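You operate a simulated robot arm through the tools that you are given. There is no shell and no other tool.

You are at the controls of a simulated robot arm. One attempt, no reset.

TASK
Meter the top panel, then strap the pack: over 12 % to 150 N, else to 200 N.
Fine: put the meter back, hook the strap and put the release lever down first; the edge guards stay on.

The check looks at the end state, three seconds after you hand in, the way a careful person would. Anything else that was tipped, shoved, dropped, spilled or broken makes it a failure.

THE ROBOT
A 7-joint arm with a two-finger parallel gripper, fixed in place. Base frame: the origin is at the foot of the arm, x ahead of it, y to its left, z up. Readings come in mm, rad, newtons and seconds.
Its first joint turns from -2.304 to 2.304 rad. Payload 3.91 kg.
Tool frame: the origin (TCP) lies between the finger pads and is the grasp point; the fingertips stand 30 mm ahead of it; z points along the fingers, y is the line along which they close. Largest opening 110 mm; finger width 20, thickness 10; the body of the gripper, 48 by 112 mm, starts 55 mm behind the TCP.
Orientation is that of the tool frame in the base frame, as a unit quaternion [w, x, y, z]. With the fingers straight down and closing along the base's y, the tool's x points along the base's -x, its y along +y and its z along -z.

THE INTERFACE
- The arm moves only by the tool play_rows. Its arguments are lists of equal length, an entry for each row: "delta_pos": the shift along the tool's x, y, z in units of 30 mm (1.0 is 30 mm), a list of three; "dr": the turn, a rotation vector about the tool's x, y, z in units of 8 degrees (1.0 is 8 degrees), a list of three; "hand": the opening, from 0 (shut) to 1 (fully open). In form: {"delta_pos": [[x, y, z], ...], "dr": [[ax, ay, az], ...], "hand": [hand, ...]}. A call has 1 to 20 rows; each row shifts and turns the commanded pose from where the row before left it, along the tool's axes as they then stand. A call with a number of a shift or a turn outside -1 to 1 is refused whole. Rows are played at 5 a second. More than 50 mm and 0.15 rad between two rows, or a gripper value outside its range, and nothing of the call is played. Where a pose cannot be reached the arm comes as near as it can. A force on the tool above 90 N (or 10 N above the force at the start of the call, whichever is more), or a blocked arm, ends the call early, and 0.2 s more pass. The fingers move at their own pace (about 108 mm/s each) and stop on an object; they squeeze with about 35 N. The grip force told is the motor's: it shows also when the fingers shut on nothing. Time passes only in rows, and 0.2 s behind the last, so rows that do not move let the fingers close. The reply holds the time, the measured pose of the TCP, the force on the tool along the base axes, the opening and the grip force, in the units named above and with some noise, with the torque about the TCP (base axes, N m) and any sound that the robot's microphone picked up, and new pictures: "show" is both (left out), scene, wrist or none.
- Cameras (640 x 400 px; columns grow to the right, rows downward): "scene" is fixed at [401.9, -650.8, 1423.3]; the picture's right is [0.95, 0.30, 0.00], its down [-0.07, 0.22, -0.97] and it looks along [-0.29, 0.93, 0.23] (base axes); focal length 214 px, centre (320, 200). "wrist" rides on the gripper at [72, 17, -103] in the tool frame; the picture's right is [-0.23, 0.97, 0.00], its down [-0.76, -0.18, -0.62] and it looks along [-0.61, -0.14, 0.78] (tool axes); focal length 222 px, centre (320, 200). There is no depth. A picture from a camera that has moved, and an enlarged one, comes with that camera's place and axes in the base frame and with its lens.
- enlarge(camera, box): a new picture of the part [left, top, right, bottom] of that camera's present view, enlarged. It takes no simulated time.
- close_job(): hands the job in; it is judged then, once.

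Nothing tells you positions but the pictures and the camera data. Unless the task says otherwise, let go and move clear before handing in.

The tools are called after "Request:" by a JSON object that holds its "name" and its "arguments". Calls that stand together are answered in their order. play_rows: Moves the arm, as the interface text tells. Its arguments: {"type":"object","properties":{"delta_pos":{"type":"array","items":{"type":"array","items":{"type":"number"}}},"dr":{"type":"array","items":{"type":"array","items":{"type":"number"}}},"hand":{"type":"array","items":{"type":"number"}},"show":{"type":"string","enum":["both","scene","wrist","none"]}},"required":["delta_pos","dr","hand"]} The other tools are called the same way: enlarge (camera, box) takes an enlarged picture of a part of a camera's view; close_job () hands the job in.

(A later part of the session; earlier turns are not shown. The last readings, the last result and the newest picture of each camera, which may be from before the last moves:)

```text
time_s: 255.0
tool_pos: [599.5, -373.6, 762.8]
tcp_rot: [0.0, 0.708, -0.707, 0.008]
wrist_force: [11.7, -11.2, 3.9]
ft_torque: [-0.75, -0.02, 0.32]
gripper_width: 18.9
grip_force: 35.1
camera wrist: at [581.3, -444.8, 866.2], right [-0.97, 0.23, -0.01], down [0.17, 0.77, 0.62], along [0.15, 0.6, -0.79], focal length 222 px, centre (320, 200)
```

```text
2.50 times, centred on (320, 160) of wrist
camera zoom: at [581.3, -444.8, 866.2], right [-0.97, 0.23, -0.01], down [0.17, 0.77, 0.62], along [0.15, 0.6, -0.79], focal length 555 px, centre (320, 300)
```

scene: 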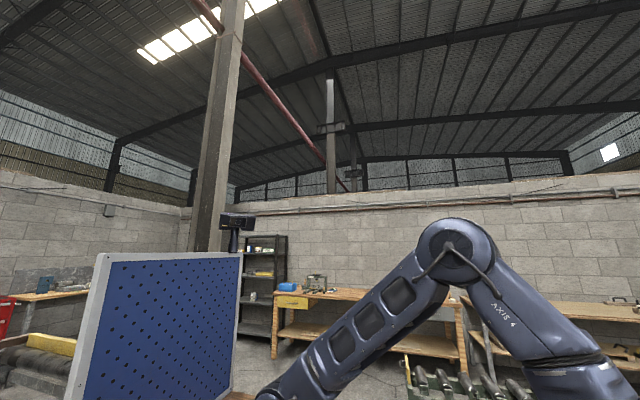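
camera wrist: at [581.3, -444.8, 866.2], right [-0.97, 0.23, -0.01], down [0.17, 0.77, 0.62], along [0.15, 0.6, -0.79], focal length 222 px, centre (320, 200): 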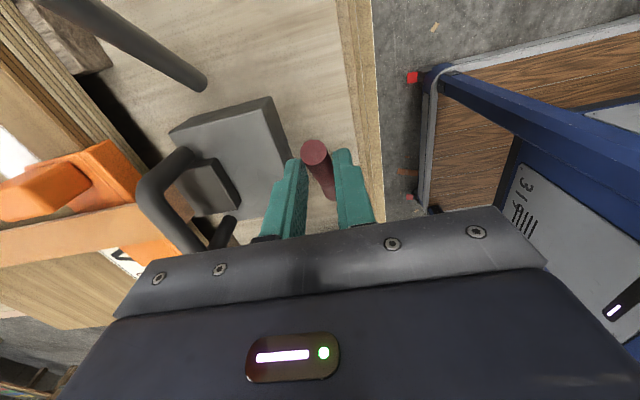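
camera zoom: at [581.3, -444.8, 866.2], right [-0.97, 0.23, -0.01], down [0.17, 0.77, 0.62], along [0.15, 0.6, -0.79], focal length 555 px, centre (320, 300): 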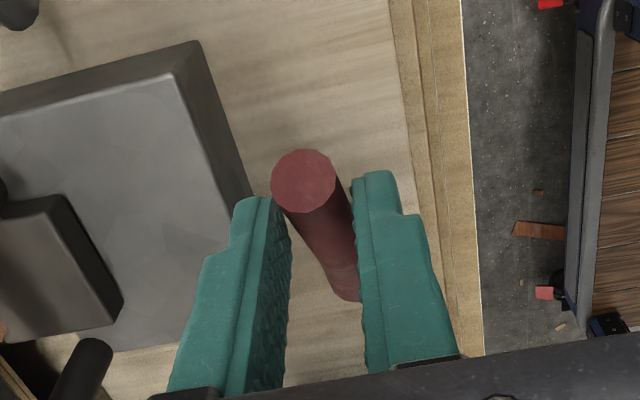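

The release lever is up. I'll open, rise and check that the gauge has dropped.

Request:
{"name": "play_rows", "arguments": {"delta_pos": [[0, 0, 0], [0, 0, 0], [0, 0, -0.8], [0, 0, -1], [0, 0, -1], [1, 0, -0.5]], "dr": [[0, 0, 0], [0, 0, 0], [0, 0, 0], [0, 0, 0], [0, 0, 0], [0, 0, 0]], "hand": [0.25, 0.36, 0.36, 0.36, 0.2, 0], "show": "wrist"}}

Request:
{"name": "enlarge", "arguments": {"camera": "wrist", "box": [220, 60, 420, 230]}}

```text
time_s: 256.4
tool_pos: [597.6, -401.1, 861.3]
tcp_rot: [-0.001, 0.708, -0.707, 0.007]
wrist_force: [0.6, 0.2, 0.0]
ft_torque: [-0.03, 0.0, -0.01]
gripper_width: 0.0
grip_force: 34.5
camera wrist: at [580.2, -472.3, 965.1], right [-0.97, 0.23, -0.01], down [0.17, 0.77, 0.62], along [0.15, 0.6, -0.79], focal length 222 px, centre (320, 200)
```

wrist: 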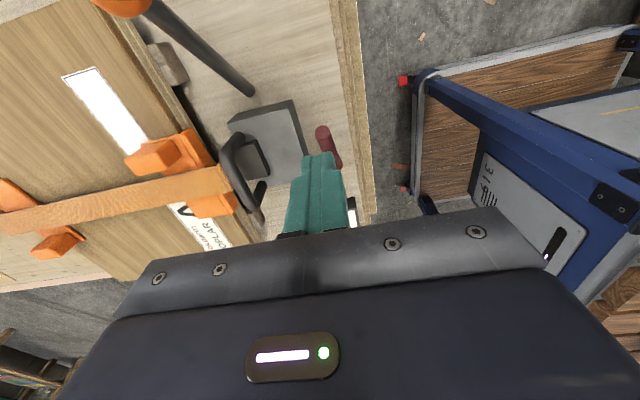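

```text
2.35 times, centred on (320, 145) of wrist
camera zoom: at [580.2, -472.3, 965.1], right [-0.97, 0.23, -0.01], down [0.17, 0.77, 0.62], along [0.15, 0.6, -0.79], focal length 523 px, centre (320, 329)
```

zoom: 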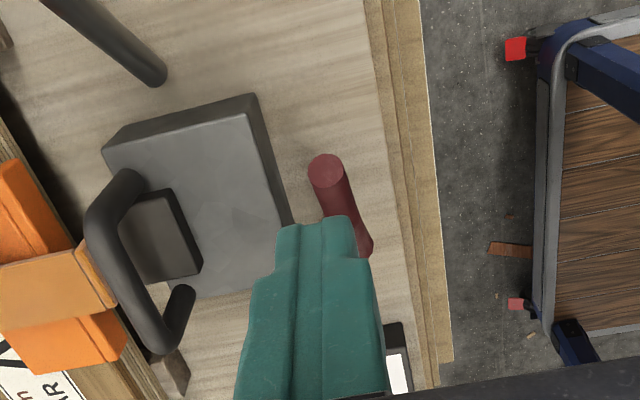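

Request:
{"name": "play_rows", "arguments": {"delta_pos": [[0, -1, -0.5], [0, -1, 0], [0, -0.8, 0]], "dr": [[0, 0, 0], [0, 0, 0], [0, 0, 0]], "hand": [0, 0, 0], "show": "wrist"}}

Request:
{"name": "enlarge", "arguments": {"camera": "wrist", "box": [340, 130, 440, 225]}}

```text
time_s: 257.2
tool_pos: [681.7, -401.9, 877.8]
tcp_rot: [-0.001, 0.707, -0.707, 0.008]
wrist_force: [-0.5, -0.3, -0.3]
ft_torque: [0.02, -0.01, 0.0]
gripper_width: 0.1
grip_force: 35.0
camera wrist: at [664.1, -473.0, 982.6], right [-0.97, 0.23, -0.01], down [0.17, 0.77, 0.62], along [0.15, 0.6, -0.79], focal length 222 px, centre (320, 200)
```

wrist: 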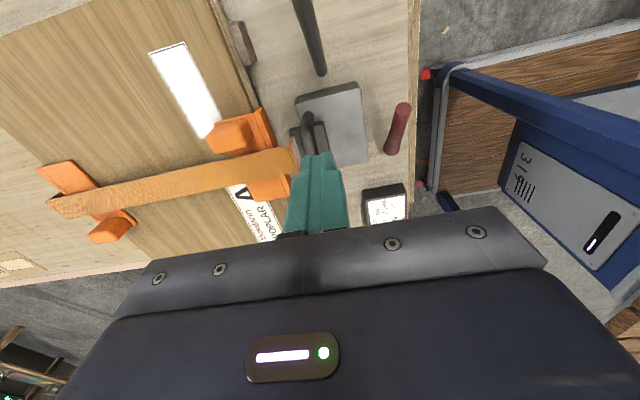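

```text
4.21 times, centred on (390, 178) of wrist
camera zoom: at [664.1, -473.0, 982.6], right [-0.97, 0.23, -0.01], down [0.17, 0.77, 0.62], along [0.15, 0.6, -0.79], focal length 935 px, centre (25, 295)
```

zoom: 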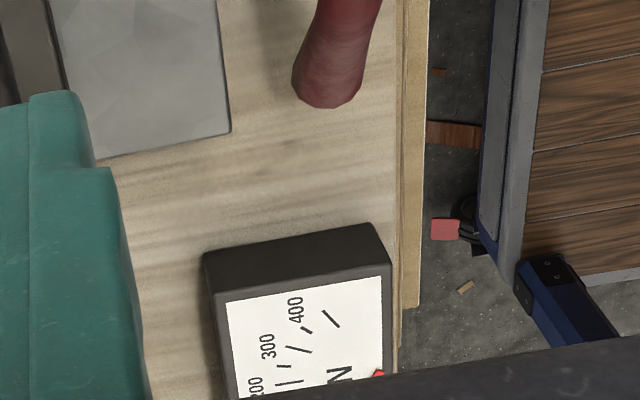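

Request:
{"name": "play_rows", "arguments": {"delta_pos": [[0, 0, -1], [0, 0, -1]], "dr": [[0, 0, 0], [0, 0, 0]], "hand": [0, 0], "show": "wrist"}}

Request:
{"name": "enlarge", "arguments": {"camera": "wrist", "box": [340, 130, 440, 225]}}

```text
time_s: 257.8
tool_pos: [679.9, -402.6, 936.9]
tcp_rot: [-0.001, 0.708, -0.706, 0.007]
wrist_force: [0.7, 0.0, -0.2]
ft_torque: [0.0, 0.01, 0.01]
gripper_width: 0.1
grip_force: 34.6
camera wrist: at [662.2, -473.5, 1042.0], right [-0.97, 0.23, -0.01], down [0.17, 0.77, 0.62], along [0.15, 0.6, -0.79], focal length 222 px, centre (320, 200)
```

wrist: 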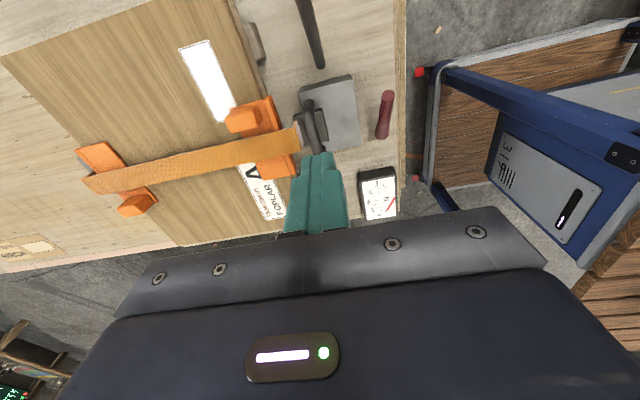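

```text
4.21 times, centred on (390, 178) of wrist
camera zoom: at [662.2, -473.5, 1042.0], right [-0.97, 0.23, -0.01], down [0.17, 0.77, 0.62], along [0.15, 0.6, -0.79], focal length 935 px, centre (25, 295)
```

zoom: 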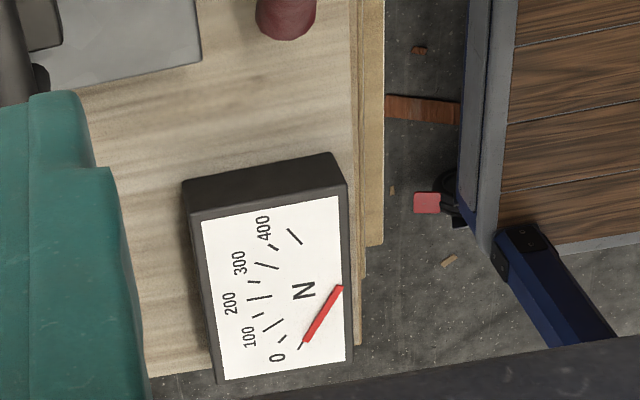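

The gauge is back at 0 N. I'll press the release lever down again, gently near its stop.

Request:
{"name": "play_rows", "arguments": {"delta_pos": [[-0.25, 0.89, 0], [-0.25, 0.89, 0], [-0.25, 0.89, 0], [0, 0, 1], [0, 0, 1], [0, 0, 1], [0, 0, 1], [0, 0, 0.5]], "dr": [[0, 0, 0], [0, 0, 0], [0, 0, 0], [0, 0, 0], [0, 0, 0], [0, 0, 0], [0, 0, 0], [0, 0, 0]], "hand": [0, 0, 0, 0, 0, 0, 0, 0], "show": "wrist"}}

Request:
{"name": "enlarge", "arguments": {"camera": "wrist", "box": [240, 80, 400, 220]}}

```text
time_s: 259.6
tool_pos: [601.1, -381.4, 801.8]
tcp_rot: [-0.001, 0.708, -0.706, 0.008]
wrist_force: [0.1, 0.4, 0.6]
ft_torque: [0.01, 0.03, 0.01]
gripper_width: 0.2
grip_force: 35.4
camera wrist: at [582.8, -451.8, 906.2], right [-0.97, 0.22, -0.01], down [0.17, 0.77, 0.62], along [0.15, 0.6, -0.79], focal length 222 px, centre (320, 200)
```

wrist: 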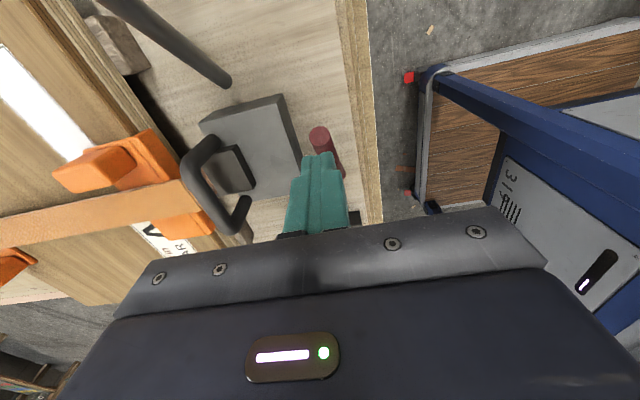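

```text
2.86 times, centred on (320, 150) of wrist
camera zoom: at [582.8, -451.8, 906.2], right [-0.97, 0.22, -0.01], down [0.17, 0.77, 0.62], along [0.15, 0.6, -0.79], focal length 635 px, centre (320, 343)
```

zoom: 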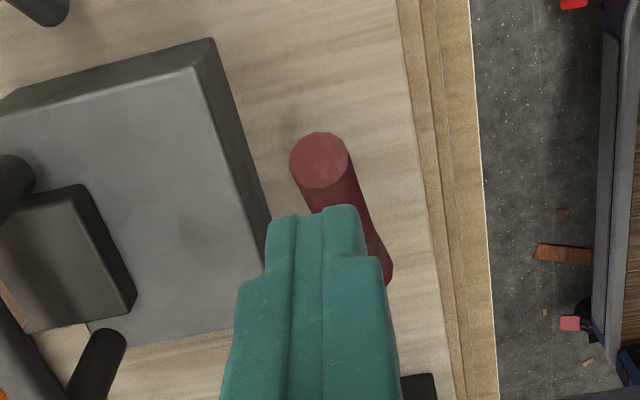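

Request:
{"name": "play_rows", "arguments": {"delta_pos": [[0.1, 0.1, 0.6], [0, 0, 0.6], [0, 0, 0.5], [0, 0, 0.2], [0, 0, 0]], "dr": [[0, 0, 0], [0, 0, 0], [0, 0, 0], [0, 0, 0], [0, 0, 0]], "hand": [0, 0, 0, 0, 0], "show": "none"}}

Request:
{"name": "play_rows", "arguments": {"delta_pos": [[0, 0, 0.06], [0, 0, 0.05]], "dr": [[0, 0, 0], [0, 0, 0]], "hand": [0, 0], "show": "none"}}

Request:
{"name": "play_rows", "arguments": {"delta_pos": [[0, 0, 0.04], [0, 0, 0]], "dr": [[0, 0, 0], [0, 0, 0]], "hand": [0, 0], "show": "wrist"}}

```text
time_s: 260.8
tool_pos: [600.5, -383.0, 745.8]
tcp_rot: [-0.002, 0.708, -0.706, 0.008]
wrist_force: [1.1, -0.5, -1.1]
ft_torque: [-0.02, -0.02, 0.0]
gripper_width: 0.2
grip_force: 35.2
```

```text
time_s: 261.4
tool_pos: [600.7, -383.5, 740.3]
tcp_rot: [-0.001, 0.708, -0.706, 0.007]
wrist_force: [0.3, 0.2, -0.5]
ft_torque: [0.02, -0.01, 0.0]
gripper_width: 0.0
grip_force: 35.4
```

```text
time_s: 262.0
tool_pos: [600.4, -384.1, 739.9]
tcp_rot: [-0.002, 0.708, -0.706, 0.008]
wrist_force: [1.1, 0.7, -0.1]
ft_torque: [-0.02, 0.03, 0.02]
gripper_width: 0.0
grip_force: 34.6
camera wrist: at [582.2, -455.7, 844.0], right [-0.97, 0.23, -0.01], down [0.17, 0.77, 0.62], along [0.15, 0.6, -0.79], focal length 222 px, centre (320, 200)
```

wrist: 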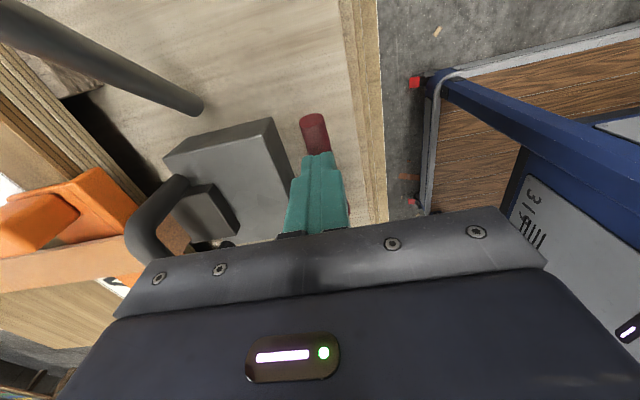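

Request:
{"name": "play_rows", "arguments": {"delta_pos": [[0, 0, 0.06], [0, 0, 0]], "dr": [[0, 0, 0], [0, 0, 0]], "hand": [0, 0], "show": "none"}}

Request:
{"name": "play_rows", "arguments": {"delta_pos": [[0, 0, 0.06], [0, 0, 0]], "dr": [[0, 0, 0], [0, 0, 0]], "hand": [0, 0], "show": "none"}}

Request:
{"name": "play_rows", "arguments": {"delta_pos": [[0, 0, 0.04], [0, 0, 0]], "dr": [[0, 0, 0], [0, 0, 0]], "hand": [0, 0], "show": "none"}}

```text
time_s: 262.6
tool_pos: [601.0, -384.4, 736.7]
tcp_rot: [-0.001, 0.708, -0.707, 0.007]
wrist_force: [-0.5, 0.4, 0.6]
ft_torque: [0.0, -0.01, -0.02]
gripper_width: 0.0
grip_force: 35.0
```

```text
time_s: 263.2
tool_pos: [599.6, -384.9, 736.4]
tcp_rot: [-0.001, 0.708, -0.707, 0.008]
wrist_force: [-5.5, 3.7, 31.5]
ft_torque: [-0.23, 0.19, -0.03]
gripper_width: 0.0
grip_force: 35.0
```

```text
time_s: 263.8
tool_pos: [600.1, -385.2, 736.9]
tcp_rot: [-0.001, 0.708, -0.706, 0.009]
wrist_force: [-8.0, 0.8, 55.3]
ft_torque: [-0.57, 0.3, 0.34]
gripper_width: 0.1
grip_force: 34.5
```

The release lever is firmly down again. Now for the first counted pump stroke: I'll rise and position on the +y side of the pump ball.

Request:
{"name": "play_rows", "arguments": {"delta_pos": [[0, 0, -0.5], [0, 0, -1], [0, 0, -1], [0, 0, -1], [0, 0, -1], [0, 0, -1], [0, 0, -1], [0.77, -0.63, 0], [0.77, -0.63, 0], [0.77, -0.63, 0], [0.77, -0.63, 0]], "dr": [[0, 0, 0], [0, 0, 0], [0, 0, 0], [0, 0, 0], [0, 0, 0], [0, 0, 0], [0, 0, 0], [0, 0, 0], [0, 0, 0], [0, 0, 0], [0, 0, 0]], "hand": [0, 0, 0, 0, 0, 0, 0, 0, 0, 0, 0], "show": "wrist"}}

Request:
{"name": "enlarge", "arguments": {"camera": "wrist", "box": [220, 30, 420, 220]}}

```text
time_s: 266.2
tool_pos: [674.7, -475.6, 932.5]
tcp_rot: [-0.001, 0.708, -0.706, 0.008]
wrist_force: [0.5, -0.1, 0.0]
ft_torque: [0.0, 0.0, -0.01]
gripper_width: 0.0
grip_force: 34.8
camera wrist: at [656.0, -546.8, 1036.7], right [-0.97, 0.23, -0.01], down [0.17, 0.77, 0.62], along [0.15, 0.6, -0.79], focal length 222 px, centre (320, 200)
```

wrist: 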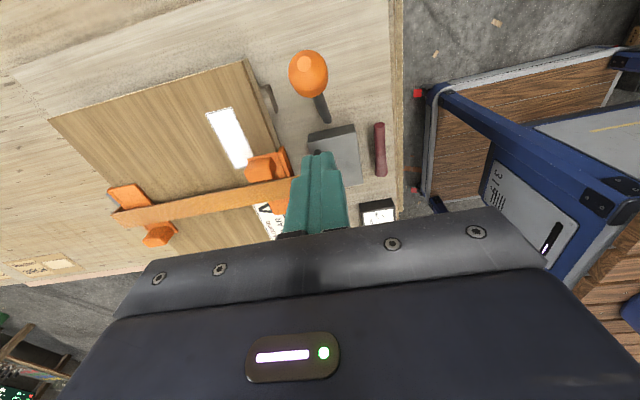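

```text
2.11 times, centred on (320, 125) of wrist
camera zoom: at [656.0, -546.8, 1036.7], right [-0.97, 0.23, -0.01], down [0.17, 0.77, 0.62], along [0.15, 0.6, -0.79], focal length 468 px, centre (320, 358)
```

zoom: 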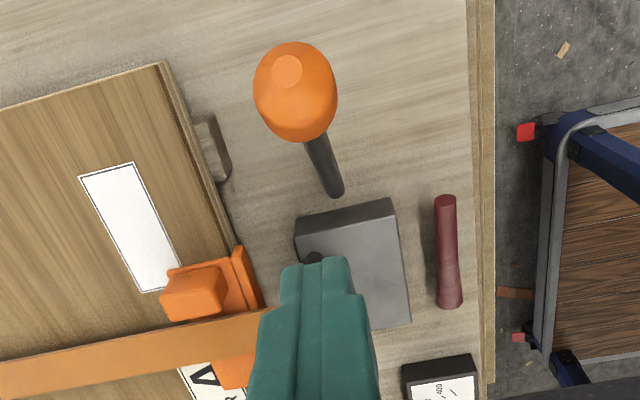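

Request:
{"name": "play_rows", "arguments": {"delta_pos": [[0.04, -0.04, 1], [0, 0, 1], [0, 0, 1], [0.53, 0, 0.107], [0.53, 0, 0.107], [0.34, 0, 0.28], [0.34, 0, 0.28], [0.35, 0, 0.33], [0.35, 0, 0.33], [0.27, 0, 0.4], [0.27, 0, 0.4], [0, 0, 0]], "dr": [[0, 0, 0], [0, 0, 0], [0, 0, 0], [0, 0, 0], [0, 0, 0], [0, 0, 0], [0, 0, 0], [0, 0, 0], [0, 0, 0], [0, 0, 0], [0, 0, 0], [0, 0, 0]], "hand": [0, 0, 0, 0, 0, 0, 0, 0, 0, 0, 0, 0], "show": "wrist"}}

Request:
{"name": "enlarge", "arguments": {"camera": "wrist", "box": [220, 60, 420, 240]}}

```text
time_s: 268.8
tool_pos: [676.5, -565.7, 776.4]
tcp_rot: [-0.001, 0.708, -0.707, 0.008]
wrist_force: [-1.3, 0.1, 1.5]
ft_torque: [-0.04, 0.04, -0.01]
gripper_width: 0.0
grip_force: 34.8
camera wrist: at [658.5, -637.9, 880.6], right [-0.97, 0.23, -0.01], down [0.17, 0.77, 0.62], along [0.15, 0.6, -0.79], focal length 222 px, centre (320, 200)
```

wrist: 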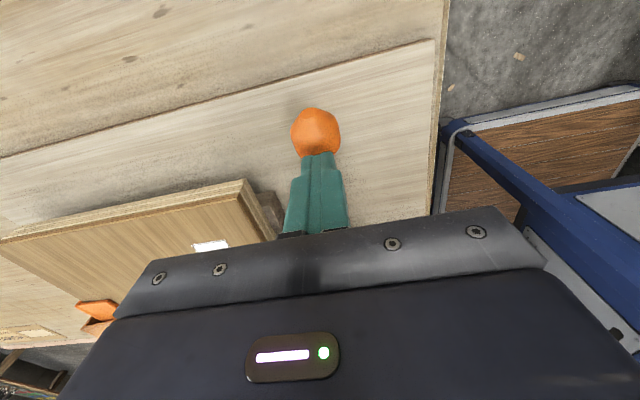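

```text
2.22 times, centred on (320, 150) of wrist
camera zoom: at [658.5, -637.9, 880.6], right [-0.97, 0.23, -0.01], down [0.17, 0.77, 0.62], along [0.15, 0.6, -0.79], focal length 494 px, centre (320, 311)
```

zoom: 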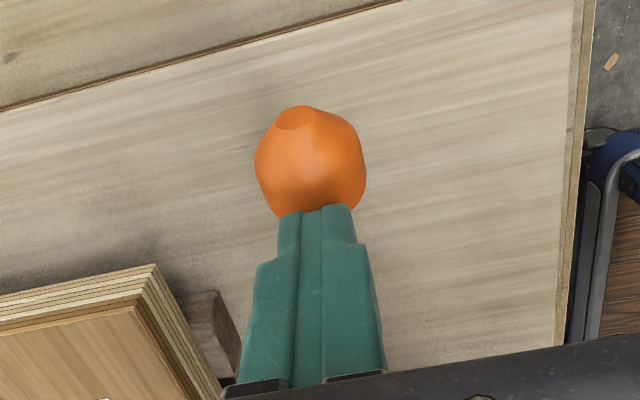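

Request:
{"name": "play_rows", "arguments": {"delta_pos": [[0.05, 0, 0.1], [0, 0, 0]], "dr": [[0, 0, 0], [0, 0, 0]], "hand": [0, 0], "show": "none"}}

Request:
{"name": "play_rows", "arguments": {"delta_pos": [[0.03, 0, 0.07], [0, 0, 0]], "dr": [[0, 0, 0], [0, 0, 0]], "hand": [0, 0], "show": "none"}}

Request:
{"name": "play_rows", "arguments": {"delta_pos": [[0.03, 0, 0.07], [0, 0, 0]], "dr": [[0, 0, 0], [0, 0, 0]], "hand": [0, 0], "show": "none"}}

```text
time_s: 269.4
tool_pos: [677.2, -567.8, 772.6]
tcp_rot: [0.0, 0.708, -0.706, 0.009]
wrist_force: [-0.7, 1.2, 2.4]
ft_torque: [0.0, -0.02, 0.01]
gripper_width: 0.0
grip_force: 34.7
```

```text
time_s: 270.0
tool_pos: [677.0, -568.9, 770.0]
tcp_rot: [-0.001, 0.708, -0.706, 0.007]
wrist_force: [-0.2, 0.7, 1.7]
ft_torque: [0.01, 0.01, -0.01]
gripper_width: 0.0
grip_force: 34.9
```

```text
time_s: 270.6
tool_pos: [676.5, -569.0, 769.9]
tcp_rot: [-0.001, 0.708, -0.707, 0.008]
wrist_force: [-0.3, 1.1, 1.8]
ft_torque: [-0.07, 0.02, -0.02]
gripper_width: 0.0
grip_force: 34.6
```

Request:
{"name": "play_rows", "arguments": {"delta_pos": [[0.02, 0, 0.06], [0, 0, 0]], "dr": [[0, 0, 0], [0, 0, 0]], "hand": [0, 0], "show": "none"}}

Request:
{"name": "play_rows", "arguments": {"delta_pos": [[0.02, 0, 0.05], [0, 0, 0]], "dr": [[0, 0, 0], [0, 0, 0]], "hand": [0, 0], "show": "none"}}

```text
time_s: 271.2
tool_pos: [677.6, -569.5, 767.9]
tcp_rot: [0.0, 0.708, -0.706, 0.007]
wrist_force: [-1.6, 4.7, 14.2]
ft_torque: [-0.02, 0.08, -0.07]
gripper_width: 0.0
grip_force: 34.6
```

```text
time_s: 271.8
tool_pos: [677.4, -571.2, 767.8]
tcp_rot: [-0.001, 0.707, -0.707, 0.009]
wrist_force: [-4.0, 11.2, 40.5]
ft_torque: [-0.04, 0.16, -0.03]
gripper_width: 0.2
grip_force: 35.1
```

That's the hard stop at 40 N, with a single clean press. I'll lift off, let the lever spring back, and read the gauge.

Request:
{"name": "play_rows", "arguments": {"delta_pos": [[0, 0, -0.6], [0, 0, -1], [0, 0, -1], [0, 0, -1], [0, 0, -1], [0, 0, -1], [-0.9, 0, 0], [-0.9, 0, 0], [-0.9, 0, 0], [-0.9, 0, 0], [-0.9, 0, 0], [-0.9, 0, 0]], "dr": [[0, 0, 0], [0, 0, 0], [0, 0, 0], [0, 0, 0], [0, 0, 0], [0, 0, 0], [0, 0, 0], [0, 0, 0], [0, 0, 0], [0, 0, 0], [0, 0, 0], [0, 0, 0]], "hand": [0, 0, 0, 0, 0, 0, 0, 0, 0, 0, 0, 0], "show": "wrist"}}

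Request:
{"name": "enlarge", "arguments": {"camera": "wrist", "box": [340, 130, 440, 225]}}

```text
time_s: 274.4
tool_pos: [676.0, -408.9, 933.5]
tcp_rot: [-0.001, 0.708, -0.706, 0.008]
wrist_force: [0.4, -1.0, 0.1]
ft_torque: [-0.03, -0.04, -0.02]
gripper_width: 0.0
grip_force: 35.3
camera wrist: at [656.9, -480.3, 1037.1], right [-0.97, 0.23, -0.01], down [0.17, 0.77, 0.62], along [0.15, 0.6, -0.79], focal length 222 px, centre (320, 200)
```

wrist: 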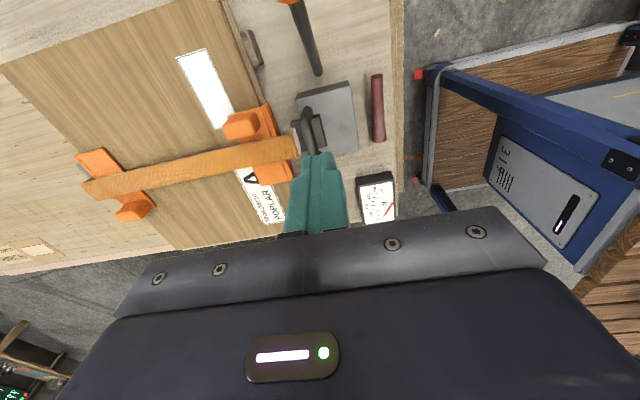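

```text
4.21 times, centred on (390, 178) of wrist
camera zoom: at [656.9, -480.3, 1037.1], right [-0.97, 0.23, -0.01], down [0.17, 0.77, 0.62], along [0.15, 0.6, -0.79], focal length 935 px, centre (25, 295)
```

zoom: 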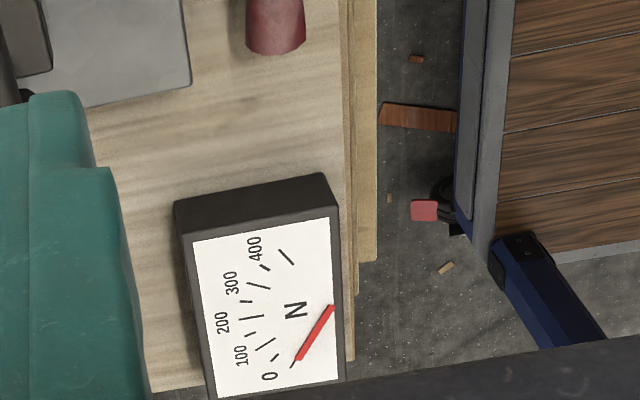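

The gauge still reads 0 after a 40 N press, while the earlier presses peaked around 100 N, so the stroke seems to need a firmer push at the bottom. I'll repeat it, pressing progressively harder and checking the gauge.

Request:
{"name": "play_rows", "arguments": {"delta_pos": [[0.75, 0, 0], [0.75, 0, 0], [0.76, 0, 0], [0.02, 0, 1], [0, 0, 1], [0, 0, 1], [0.53, 0, 0.107], [0.53, 0, 0.107], [0.34, 0, 0.28], [0.34, 0, 0.28], [0.35, 0, 0.33], [0.35, 0, 0.33], [0.27, 0, 0.4], [0.27, 0, 0.4], [0.1, 0, 0.2], [0, 0, 0]], "dr": [[0, 0, 0], [0, 0, 0], [0, 0, 0], [0, 0, 0], [0, 0, 0], [0, 0, 0], [0, 0, 0], [0, 0, 0], [0, 0, 0], [0, 0, 0], [0, 0, 0], [0, 0, 0], [0, 0, 0], [0, 0, 0], [0, 0, 0], [0, 0, 0]], "hand": [0, 0, 0, 0, 0, 0, 0, 0, 0, 0, 0, 0, 0, 0, 0, 0], "show": "none"}}

Request:
{"name": "play_rows", "arguments": {"delta_pos": [[0.02, 0, 0.07], [0, 0, 0]], "dr": [[0, 0, 0], [0, 0, 0]], "hand": [0, 0], "show": "none"}}

```text
time_s: 277.8
tool_pos: [676.6, -569.5, 770.2]
tcp_rot: [-0.001, 0.708, -0.706, 0.008]
wrist_force: [-0.3, -0.4, 1.9]
ft_torque: [-0.03, -0.01, 0.01]
gripper_width: 0.0
grip_force: 34.9
```

```text
time_s: 278.4
tool_pos: [677.4, -570.5, 767.9]
tcp_rot: [-0.001, 0.708, -0.706, 0.008]
wrist_force: [0.1, 0.7, 3.2]
ft_torque: [0.0, 0.01, 0.01]
gripper_width: 0.0
grip_force: 35.3
```

Request:
{"name": "play_rows", "arguments": {"delta_pos": [[0.02, 0, 0.08], [0, 0, 0]], "dr": [[0, 0, 0], [0, 0, 0]], "hand": [0, 0], "show": "none"}}

Request:
{"name": "play_rows", "arguments": {"delta_pos": [[0.01, 0, 0.08], [0, 0, 0]], "dr": [[0, 0, 0], [0, 0, 0]], "hand": [0, 0], "show": "none"}}

```text
time_s: 279.0
tool_pos: [677.3, -570.8, 767.9]
tcp_rot: [0.0, 0.708, -0.707, 0.009]
wrist_force: [-5.8, 9.5, 40.4]
ft_torque: [-0.12, 0.15, -0.01]
gripper_width: 0.2
grip_force: 35.3
```

```text
time_s: 279.6
tool_pos: [677.7, -570.5, 766.5]
tcp_rot: [0.0, 0.708, -0.706, 0.01]
wrist_force: [-15.6, 17.3, 85.4]
ft_torque: [-0.33, 0.52, 0.04]
gripper_width: 0.0
grip_force: 35.0
```

Pressed to 85 N. I'll lift off and check the gauge.

Request:
{"name": "play_rows", "arguments": {"delta_pos": [[0, 0, -0.6], [0, 0, -1], [0, 0, -1], [0, 0, -1], [0, 0, -1], [0, 0, -1], [-0.9, 0, 0], [-0.9, 0, 0], [-0.9, 0, 0], [-0.9, 0, 0], [-0.9, 0, 0], [-0.9, 0, 0]], "dr": [[0, 0, 0], [0, 0, 0], [0, 0, 0], [0, 0, 0], [0, 0, 0], [0, 0, 0], [0, 0, 0], [0, 0, 0], [0, 0, 0], [0, 0, 0], [0, 0, 0], [0, 0, 0]], "hand": [0, 0, 0, 0, 0, 0, 0, 0, 0, 0, 0, 0], "show": "wrist"}}

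Request:
{"name": "enlarge", "arguments": {"camera": "wrist", "box": [340, 130, 440, 225]}}

```text
time_s: 282.2
tool_pos: [673.1, -407.2, 929.5]
tcp_rot: [-0.001, 0.708, -0.706, 0.007]
wrist_force: [-1.0, -1.0, -0.3]
ft_torque: [0.04, 0.02, 0.02]
gripper_width: 0.1
grip_force: 34.8
camera wrist: at [655.3, -478.8, 1033.3], right [-0.97, 0.23, -0.01], down [0.17, 0.77, 0.62], along [0.15, 0.6, -0.79], focal length 222 px, centre (320, 200)
```

wrist: 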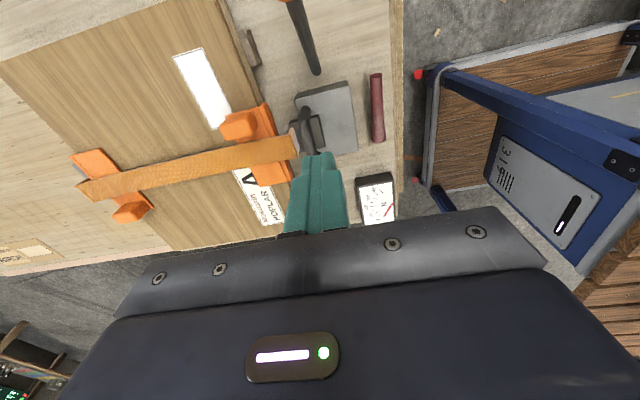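

```text
4.21 times, centred on (390, 178) of wrist
camera zoom: at [655.3, -478.8, 1033.3], right [-0.97, 0.23, -0.01], down [0.17, 0.77, 0.62], along [0.15, 0.6, -0.79], focal length 935 px, centre (25, 295)
```

zoom: 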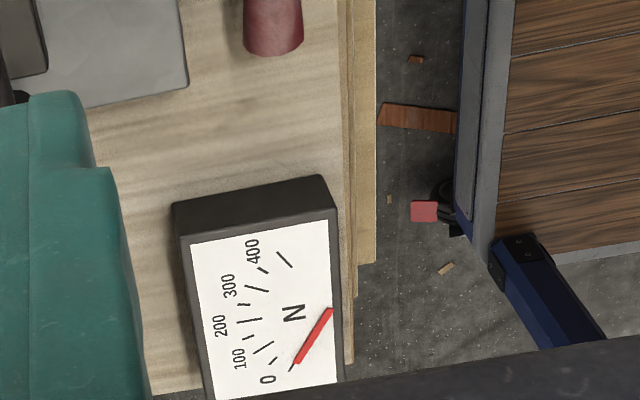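

Request:
{"name": "enlarge", "arguments": {"camera": "wrist", "box": [230, 60, 390, 200]}}

```text
2.86 times, centred on (310, 130) of wrist
camera zoom: at [655.3, -478.8, 1033.3], right [-0.97, 0.23, -0.01], down [0.17, 0.77, 0.62], along [0.15, 0.6, -0.79], focal length 635 px, centre (349, 400)
```

zoom: 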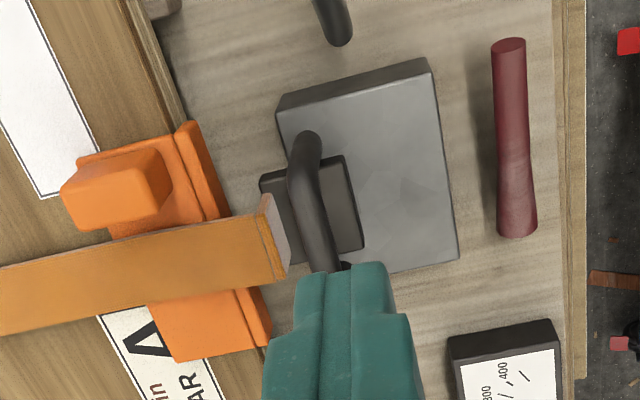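

The hook looks unchanged. The one difference I can find is stroke speed: the productive stroke was quick and continuous, while these crept at the bottom. I'll do one brisk, uninterrupted stroke and lift straight off.

Request:
{"name": "play_rows", "arguments": {"delta_pos": [[0.76, -0.04, 0], [0.76, -0.04, 0], [0.76, 0, 0], [0.03, 0, 1], [0, 0, 1], [0, 0, 0.9], [0, 0, 0]], "dr": [[0, 0, 0], [0, 0, 0], [0, 0, 0], [0, 0, 0], [0, 0, 0], [0, 0, 0], [0, 0, 0]], "hand": [0, 0, 0, 0, 0, 0, 0], "show": "none"}}

Request:
{"name": "play_rows", "arguments": {"delta_pos": [[0.53, 0, 0.107], [0.53, 0, 0.107], [0.68, 0, 0.56], [0.7, 0, 0.66], [0.54, 0, 0.8], [0.15, 0, 0.25], [0, 0, -0.3], [0, 0, -1], [0, 0, -1], [0, 0, -1], [0, 0, -1], [0, 0, -1]], "dr": [[0, 0, 0], [0, 0, 0], [0, 0, 0], [0, 0, 0], [0, 0, 0], [0, 0, 0], [0, 0, 0], [0, 0, 0], [0, 0, 0], [0, 0, 0], [0, 0, 0], [0, 0, 0]], "hand": [0, 0, 0, 0, 0, 0, 0, 0, 0, 0, 0, 0], "show": "none"}}

Request:
{"name": "play_rows", "arguments": {"delta_pos": [[-0.9, 0, 0], [-0.9, 0, 0], [-0.9, 0, 0], [-0.9, 0, 0], [-0.9, 0, 0], [-0.9, 0, 0]], "dr": [[0, 0, 0], [0, 0, 0], [0, 0, 0], [0, 0, 0], [0, 0, 0], [0, 0, 0]], "hand": [0, 0, 0, 0, 0, 0], "show": "wrist"}}

Request:
{"name": "enlarge", "arguments": {"camera": "wrist", "box": [340, 130, 440, 225]}}

```text
time_s: 283.8
tool_pos: [678.4, -478.9, 842.2]
tcp_rot: [0.0, -0.707, 0.707, -0.007]
wrist_force: [-0.1, 0.0, 0.2]
ft_torque: [0.01, -0.03, 0.04]
gripper_width: 0.2
grip_force: 34.9
```

```text
time_s: 286.4
tool_pos: [678.0, -571.0, 929.7]
tcp_rot: [-0.002, 0.708, -0.707, 0.008]
wrist_force: [0.2, -0.1, 0.0]
ft_torque: [0.0, 0.01, -0.01]
gripper_width: 0.0
grip_force: 34.8
```

```text
time_s: 287.8
tool_pos: [675.1, -409.0, 928.3]
tcp_rot: [-0.001, 0.708, -0.706, 0.008]
wrist_force: [-0.4, -0.7, -0.7]
ft_torque: [0.0, 0.02, -0.02]
gripper_width: 0.0
grip_force: 35.1
camera wrist: at [657.9, -480.9, 1032.5], right [-0.97, 0.23, -0.01], down [0.17, 0.77, 0.62], along [0.15, 0.6, -0.79], focal length 222 px, centre (320, 200)
```

wrist: 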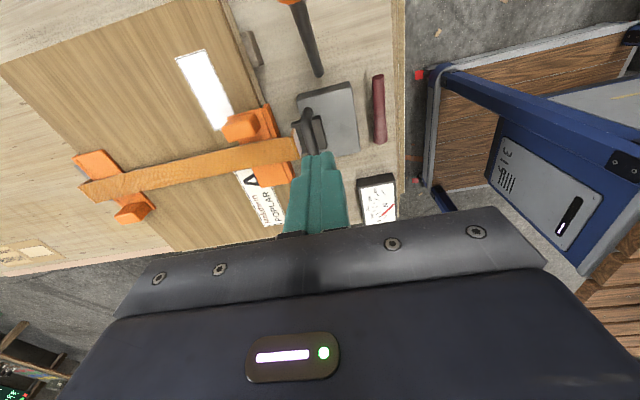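

```text
4.21 times, centred on (390, 178) of wrist
camera zoom: at [657.9, -480.9, 1032.5], right [-0.97, 0.23, -0.01], down [0.17, 0.77, 0.62], along [0.15, 0.6, -0.79], focal length 935 px, centre (25, 295)
```

zoom: 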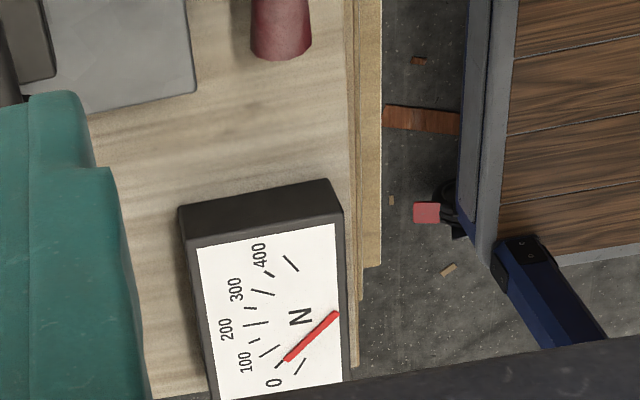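

The brisk continuous stroke registered: the needle is now at about 50 N. I'll repeat exactly the same stroke and read it again.

Request:
{"name": "play_rows", "arguments": {"delta_pos": [[0.76, -0.04, 0], [0.76, -0.04, 0], [0.76, 0, 0], [0.03, 0, 1], [0, 0, 1], [0, 0, 0.87], [0, 0, 0]], "dr": [[0, 0, 0], [0, 0, 0], [0, 0, 0], [0, 0, 0], [0, 0, 0], [0, 0, 0], [0, 0, 0]], "hand": [0, 0, 0, 0, 0, 0, 0], "show": "none"}}

Request:
{"name": "play_rows", "arguments": {"delta_pos": [[0.53, 0, 0.107], [0.53, 0, 0.107], [0.68, 0, 0.56], [0.7, 0, 0.66], [0.54, 0, 0.8], [0.15, 0, 0.25], [0, 0, -0.3], [0, 0, -1], [0, 0, -1], [0, 0, -1], [0, 0, -1], [0, 0, -1]], "dr": [[0, 0, 0], [0, 0, 0], [0, 0, 0], [0, 0, 0], [0, 0, 0], [0, 0, 0], [0, 0, 0], [0, 0, 0], [0, 0, 0], [0, 0, 0], [0, 0, 0], [0, 0, 0]], "hand": [0, 0, 0, 0, 0, 0, 0, 0, 0, 0, 0, 0], "show": "none"}}

Request:
{"name": "play_rows", "arguments": {"delta_pos": [[-0.9, 0, 0], [-0.9, 0, 0], [-0.9, 0, 0], [-0.9, 0, 0], [-0.9, 0, 0], [-0.9, 0, 0]], "dr": [[0, 0, 0], [0, 0, 0], [0, 0, 0], [0, 0, 0], [0, 0, 0], [0, 0, 0]], "hand": [0, 0, 0, 0, 0, 0], "show": "wrist"}}

Request:
{"name": "enlarge", "arguments": {"camera": "wrist", "box": [350, 165, 410, 225]}}

```text
time_s: 289.4
tool_pos: [681.8, -479.2, 842.2]
tcp_rot: [-0.001, 0.708, -0.706, 0.008]
wrist_force: [0.2, -0.7, 0.2]
ft_torque: [-0.02, 0.04, 0.04]
gripper_width: 0.0
grip_force: 35.1
```

```text
time_s: 292.0
tool_pos: [682.1, -573.5, 928.0]
tcp_rot: [0.0, 0.708, -0.706, 0.007]
wrist_force: [0.6, 0.0, -1.9]
ft_torque: [0.0, -0.02, -0.03]
gripper_width: 0.1
grip_force: 35.1
```

```text
time_s: 293.4
tool_pos: [678.5, -413.5, 924.4]
tcp_rot: [-0.001, 0.708, -0.706, 0.007]
wrist_force: [0.1, -0.1, -0.2]
ft_torque: [0.03, 0.02, -0.04]
gripper_width: 0.0
grip_force: 35.0
camera wrist: at [661.4, -484.0, 1029.3], right [-0.97, 0.23, -0.01], down [0.17, 0.77, 0.62], along [0.15, 0.6, -0.79], focal length 222 px, centre (320, 200)
```

wrist: 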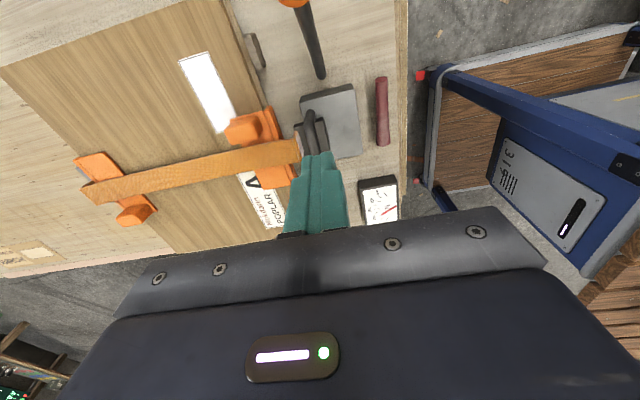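

```text
6.67 times, centred on (380, 195) of wrist
camera zoom: at [661.4, -484.0, 1029.3], right [-0.97, 0.23, -0.01], down [0.17, 0.77, 0.62], along [0.15, 0.6, -0.79], focal length 1481 px, centre (-80, 233)
```

zoom: 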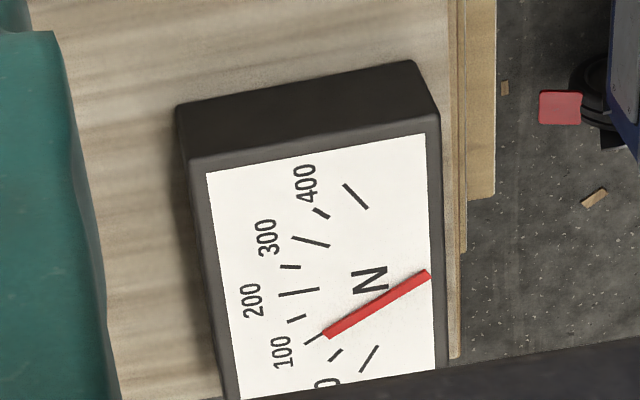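

That's exactly 100 N, so 50 N per brisk stroke. One more identical stroke should bring it to 150 N.

Request:
{"name": "play_rows", "arguments": {"delta_pos": [[0.73, 0.02, 0], [0.73, 0.02, 0], [0.73, 0, 0], [0.03, 0, 1], [0, 0, 1], [0, 0, 0.75], [0, 0, 0]], "dr": [[0, 0, 0], [0, 0, 0], [0, 0, 0], [0, 0, 0], [0, 0, 0], [0, 0, 0], [0, 0, 0]], "hand": [0, 0, 0, 0, 0, 0, 0], "show": "none"}}

Request:
{"name": "play_rows", "arguments": {"delta_pos": [[0.53, 0, 0.107], [0.53, 0, 0.107], [0.68, 0, 0.56], [0.7, 0, 0.66], [0.54, 0, 0.8], [0.15, 0, 0.25], [0, 0, -0.3], [0, 0, -1], [0, 0, -1], [0, 0, -1], [0, 0, -1], [0, 0, -1]], "dr": [[0, 0, 0], [0, 0, 0], [0, 0, 0], [0, 0, 0], [0, 0, 0], [0, 0, 0], [0, 0, 0], [0, 0, 0], [0, 0, 0], [0, 0, 0], [0, 0, 0], [0, 0, 0]], "hand": [0, 0, 0, 0, 0, 0, 0, 0, 0, 0, 0, 0], "show": "none"}}

Request:
{"name": "play_rows", "arguments": {"delta_pos": [[-0.9, 0, 0], [-0.9, 0, 0], [-0.9, 0, 0], [-0.9, 0, 0], [-0.9, 0, 0], [-0.9, 0, -0.3]], "dr": [[0, 0, 0], [0, 0, 0], [0, 0, 0], [0, 0, 0], [0, 0, 0], [0, 0, 0]], "hand": [0, 0, 0, 0, 0, 0], "show": "wrist"}}

Request:
{"name": "enlarge", "arguments": {"camera": "wrist", "box": [350, 160, 410, 220]}}

```text
time_s: 295.0
tool_pos: [680.4, -477.8, 843.1]
tcp_rot: [-0.001, 0.708, -0.706, 0.009]
wrist_force: [0.0, -0.1, 0.1]
ft_torque: [-0.01, 0.01, -0.02]
gripper_width: 0.1
grip_force: 34.8
```

```text
time_s: 297.6
tool_pos: [678.5, -571.9, 930.1]
tcp_rot: [-0.001, 0.708, -0.706, 0.006]
wrist_force: [1.1, -0.4, 0.1]
ft_torque: [0.02, 0.03, -0.01]
gripper_width: 0.1
grip_force: 35.2
```

```text
time_s: 299.0
tool_pos: [679.3, -407.6, 938.7]
tcp_rot: [-0.001, 0.708, -0.706, 0.008]
wrist_force: [-0.1, -0.9, -0.2]
ft_torque: [0.02, 0.01, 0.01]
gripper_width: 0.0
grip_force: 34.8
camera wrist: at [659.9, -479.7, 1042.5], right [-0.97, 0.23, -0.01], down [0.17, 0.77, 0.62], along [0.15, 0.6, -0.79], focal length 222 px, centre (320, 200)
```

wrist: 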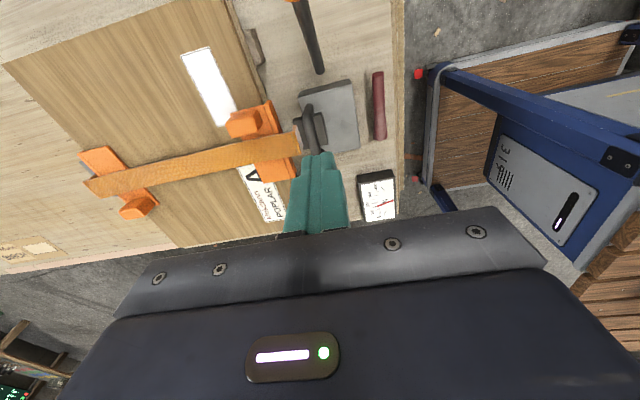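

```text
6.67 times, centred on (380, 190) of wrist
camera zoom: at [659.9, -479.7, 1042.5], right [-0.97, 0.23, -0.01], down [0.17, 0.77, 0.62], along [0.15, 0.6, -0.79], focal length 1481 px, centre (-80, 267)
```

zoom: 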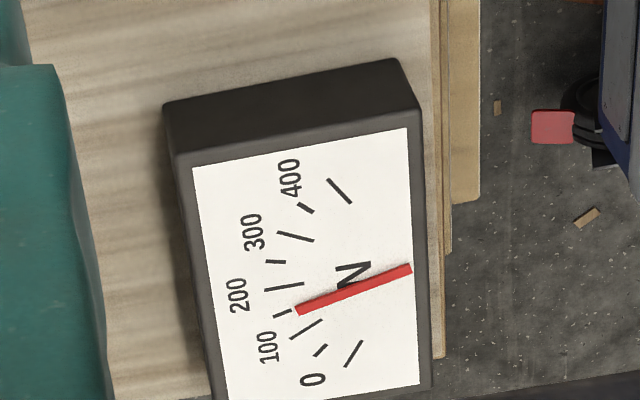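

The gauge reads 150 N. Now I'll go to the reference pose again to check how far the board is from its original position.

Request:
{"name": "play_rows", "arguments": {"delta_pos": [[0, 0, 0], [0, 0, 0], [0, 0, 0], [0, 0, 0], [0, 0, 0], [0, 0, 0], [0, 0, 0], [0, 0, 0], [0, 0, 0], [0, 0, 0], [0, 0, 0], [0, 0, 0]], "dr": [[0, 0, 1], [0, 0, 1], [0, 0, 1], [0, 0, 1], [0, 0, 1], [0, 0, 1], [0, 0, 1], [0, 0, 1], [0, 0, 1], [0, 0, 1], [0, 0, 1], [0, 0, 0.13]], "hand": [0.5, 1, 1, 1, 1, 1, 1, 1, 1, 1, 1, 1], "show": "none"}}

Request:
{"name": "play_rows", "arguments": {"delta_pos": [[-0.7, 0.84, 0.65], [-0.7, 0.84, 0.65], [0, 0, 0]], "dr": [[0, 0, 0], [0, 0, 0], [0, 0, 0]], "hand": [1, 1, 1], "show": "wrist"}}

Request:
{"name": "enlarge", "arguments": {"camera": "wrist", "box": [180, 0, 480, 200]}}

```text
time_s: 301.6
tool_pos: [678.2, -409.1, 936.1]
tcp_rot: [0.007, -0.009, 1.0, -0.005]
wrist_force: [-0.1, 0.0, -1.1]
ft_torque: [0.0, 0.0, -0.01]
gripper_width: 109.8
grip_force: 0.0
```

```text
time_s: 302.4
tool_pos: [720.7, -358.5, 896.9]
tcp_rot: [0.006, -0.01, 1.0, -0.005]
wrist_force: [0.3, 0.7, -0.2]
ft_torque: [-0.01, 0.0, 0.0]
gripper_width: 109.9
grip_force: 0.1
camera wrist: at [646.3, -342.2, 1000.3], right [0.21, 0.98, -0.01], down [0.76, -0.16, 0.63], along [0.62, -0.14, -0.77], focal length 222 px, centre (320, 200)
```

wrist: 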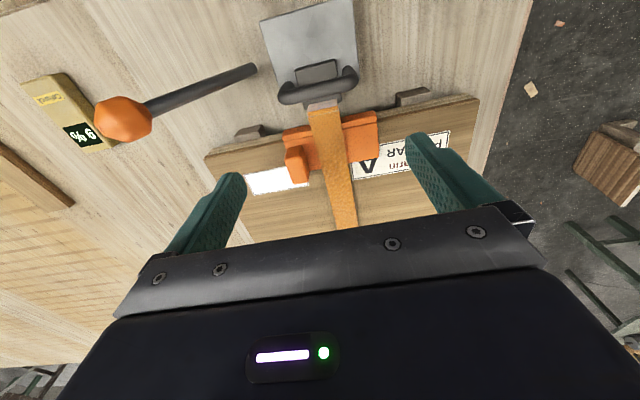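

```text
2.00 times, centred on (330, 100) of wrist
camera zoom: at [646.3, -342.2, 1000.3], right [0.21, 0.98, -0.01], down [0.76, -0.16, 0.63], along [0.62, -0.14, -0.77], focal length 444 px, centre (300, 400)
```

zoom: 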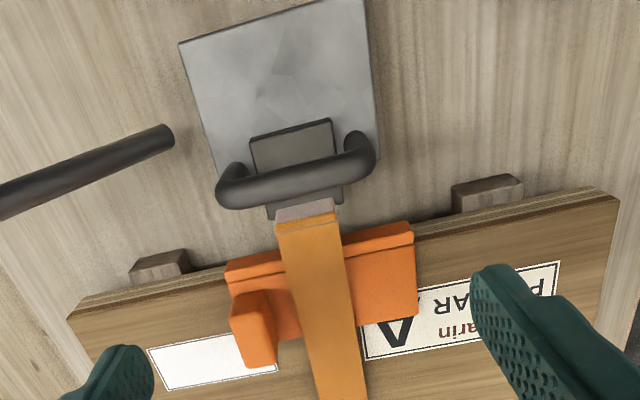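

Request:
{"name": "play_rows", "arguments": {"delta_pos": [[0, 0.04, -0.1], [0, 0, 0]], "dr": [[-0.072, 0.086, 0.143], [0, 0, 0]], "hand": [1, 1], "show": "wrist"}}

Request:
{"name": "enlarge", "arguments": {"camera": "wrist", "box": [180, 0, 480, 200]}}

Request:
{"name": "enlarge", "arguments": {"camera": "wrist", "box": [20, 60, 180, 170]}}

```text
time_s: 303.0
tool_pos: [720.3, -358.0, 900.6]
tcp_rot: [0.001, 0.001, 1.0, 0.0]
wrist_force: [0.3, -0.6, 0.4]
ft_torque: [0.02, 0.03, -0.02]
gripper_width: 109.9
grip_force: 0.1
camera wrist: at [647.7, -340.4, 1004.4], right [0.23, 0.97, 0.0], down [0.76, -0.18, 0.62], along [0.61, -0.14, -0.78], focal length 222 px, centre (320, 200)
```

wrist: 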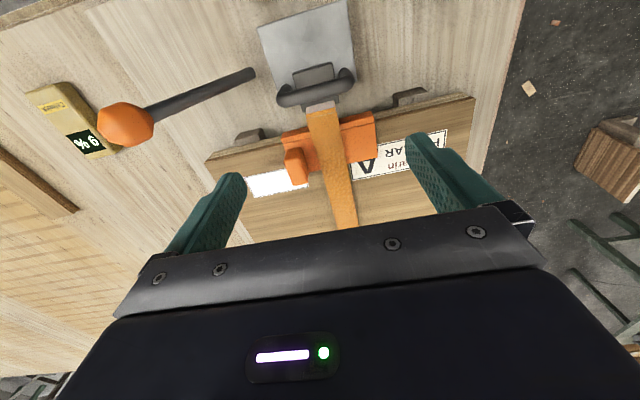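

```text
2.00 times, centred on (330, 100) of wrist
camera zoom: at [647.7, -340.4, 1004.4], right [0.23, 0.97, 0.0], down [0.76, -0.18, 0.62], along [0.61, -0.14, -0.78], focal length 444 px, centre (300, 400)
```

zoom: 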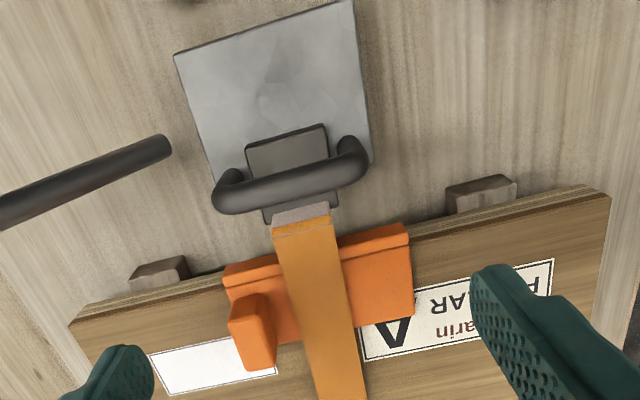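

```text
3.64 times, centred on (100, 115) of wrist
camera zoom: at [647.7, -340.4, 1004.4], right [0.23, 0.97, 0.0], down [0.76, -0.18, 0.62], along [0.61, -0.14, -0.78], focal length 808 px, centre (1120, 509)
```

zoom: 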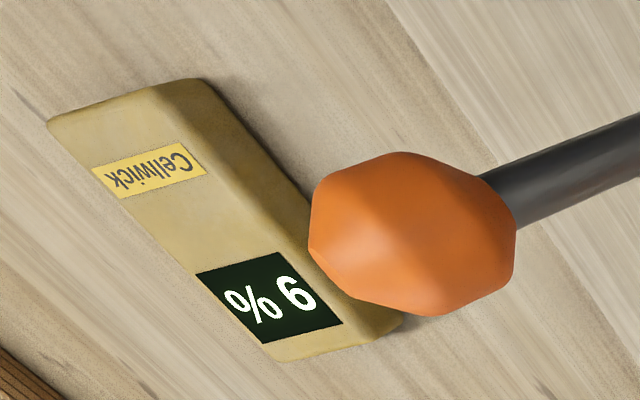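

The board is within about 5 mm of its original spot and the meter is where it was. I'll retreat upward to a clear pose and do a final check of the gauge, levers, guards and hook.

Request:
{"name": "play_rows", "arguments": {"delta_pos": [[0.3, 0, -1], [0.8, -0.3, -1], [0.9, -0.4, -1], [0.9, -0.4, -0.5], [0.9, -0.4, 0], [0.9, -0.4, 0], [0.6, -0.4, 0]], "dr": [[0, 0, 0], [0, 0, 0], [0, 0, 0], [0, 0, 0], [0, 0, 0], [0, 0, 0], [0, 0, 0]], "hand": [1, 1, 1, 1, 1, 1, 1], "show": "wrist"}}

Request:
{"name": "enlarge", "arguments": {"camera": "wrist", "box": [270, 20, 540, 240]}}

Request:
{"name": "enlarge", "arguments": {"camera": "wrist", "box": [430, 20, 550, 120]}}

```text
time_s: 304.6
tool_pos: [561.1, -427.1, 1007.2]
tcp_rot: [0.0, 0.0, 1.0, 0.0]
wrist_force: [-0.4, 0.6, 0.7]
ft_torque: [-0.02, 0.04, -0.01]
gripper_width: 109.9
grip_force: 0.1
camera wrist: at [489.1, -409.0, 1110.1], right [0.23, 0.97, 0.0], down [0.76, -0.18, 0.62], along [0.61, -0.14, -0.78], focal length 222 px, centre (320, 200)
```

wrist: 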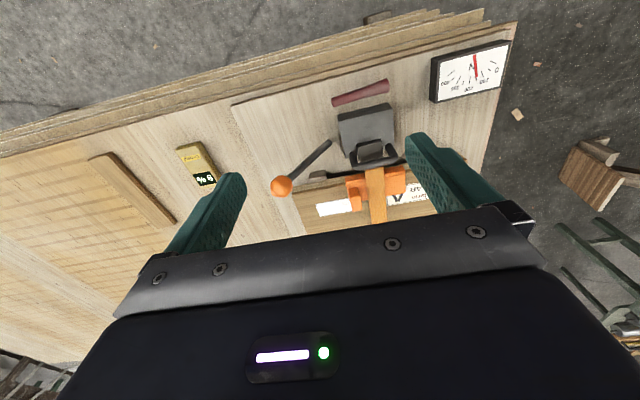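

```text
1.82 times, centred on (405, 130) of wrist
camera zoom: at [489.1, -409.0, 1110.1], right [0.23, 0.97, 0.0], down [0.76, -0.18, 0.62], along [0.61, -0.14, -0.78], focal length 404 px, centre (166, 327)
```

zoom: 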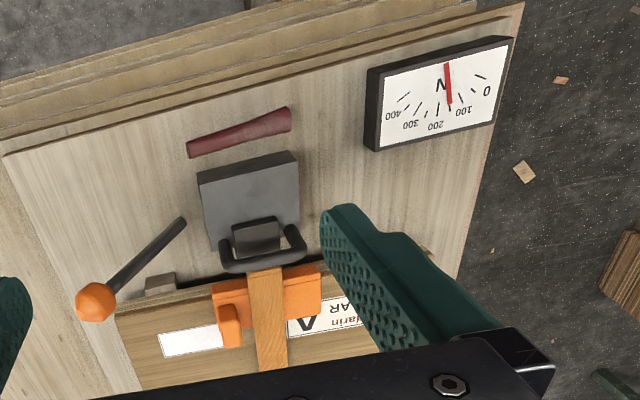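

```text
4.00 times, centred on (490, 70) of wrist
camera zoom: at [489.1, -409.0, 1110.1], right [0.23, 0.97, 0.0], down [0.76, -0.18, 0.62], along [0.61, -0.14, -0.78], focal length 888 px, centre (-360, 720)
```

zoom: 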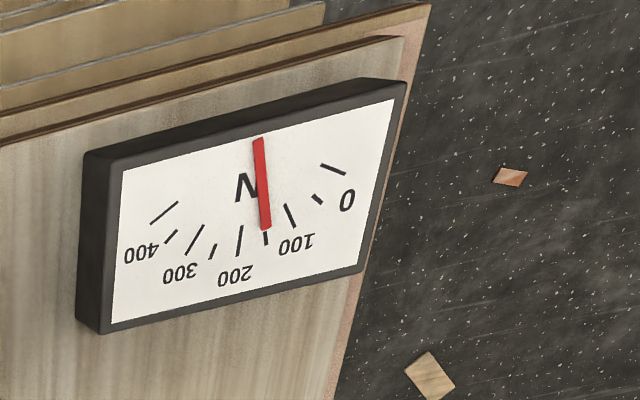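

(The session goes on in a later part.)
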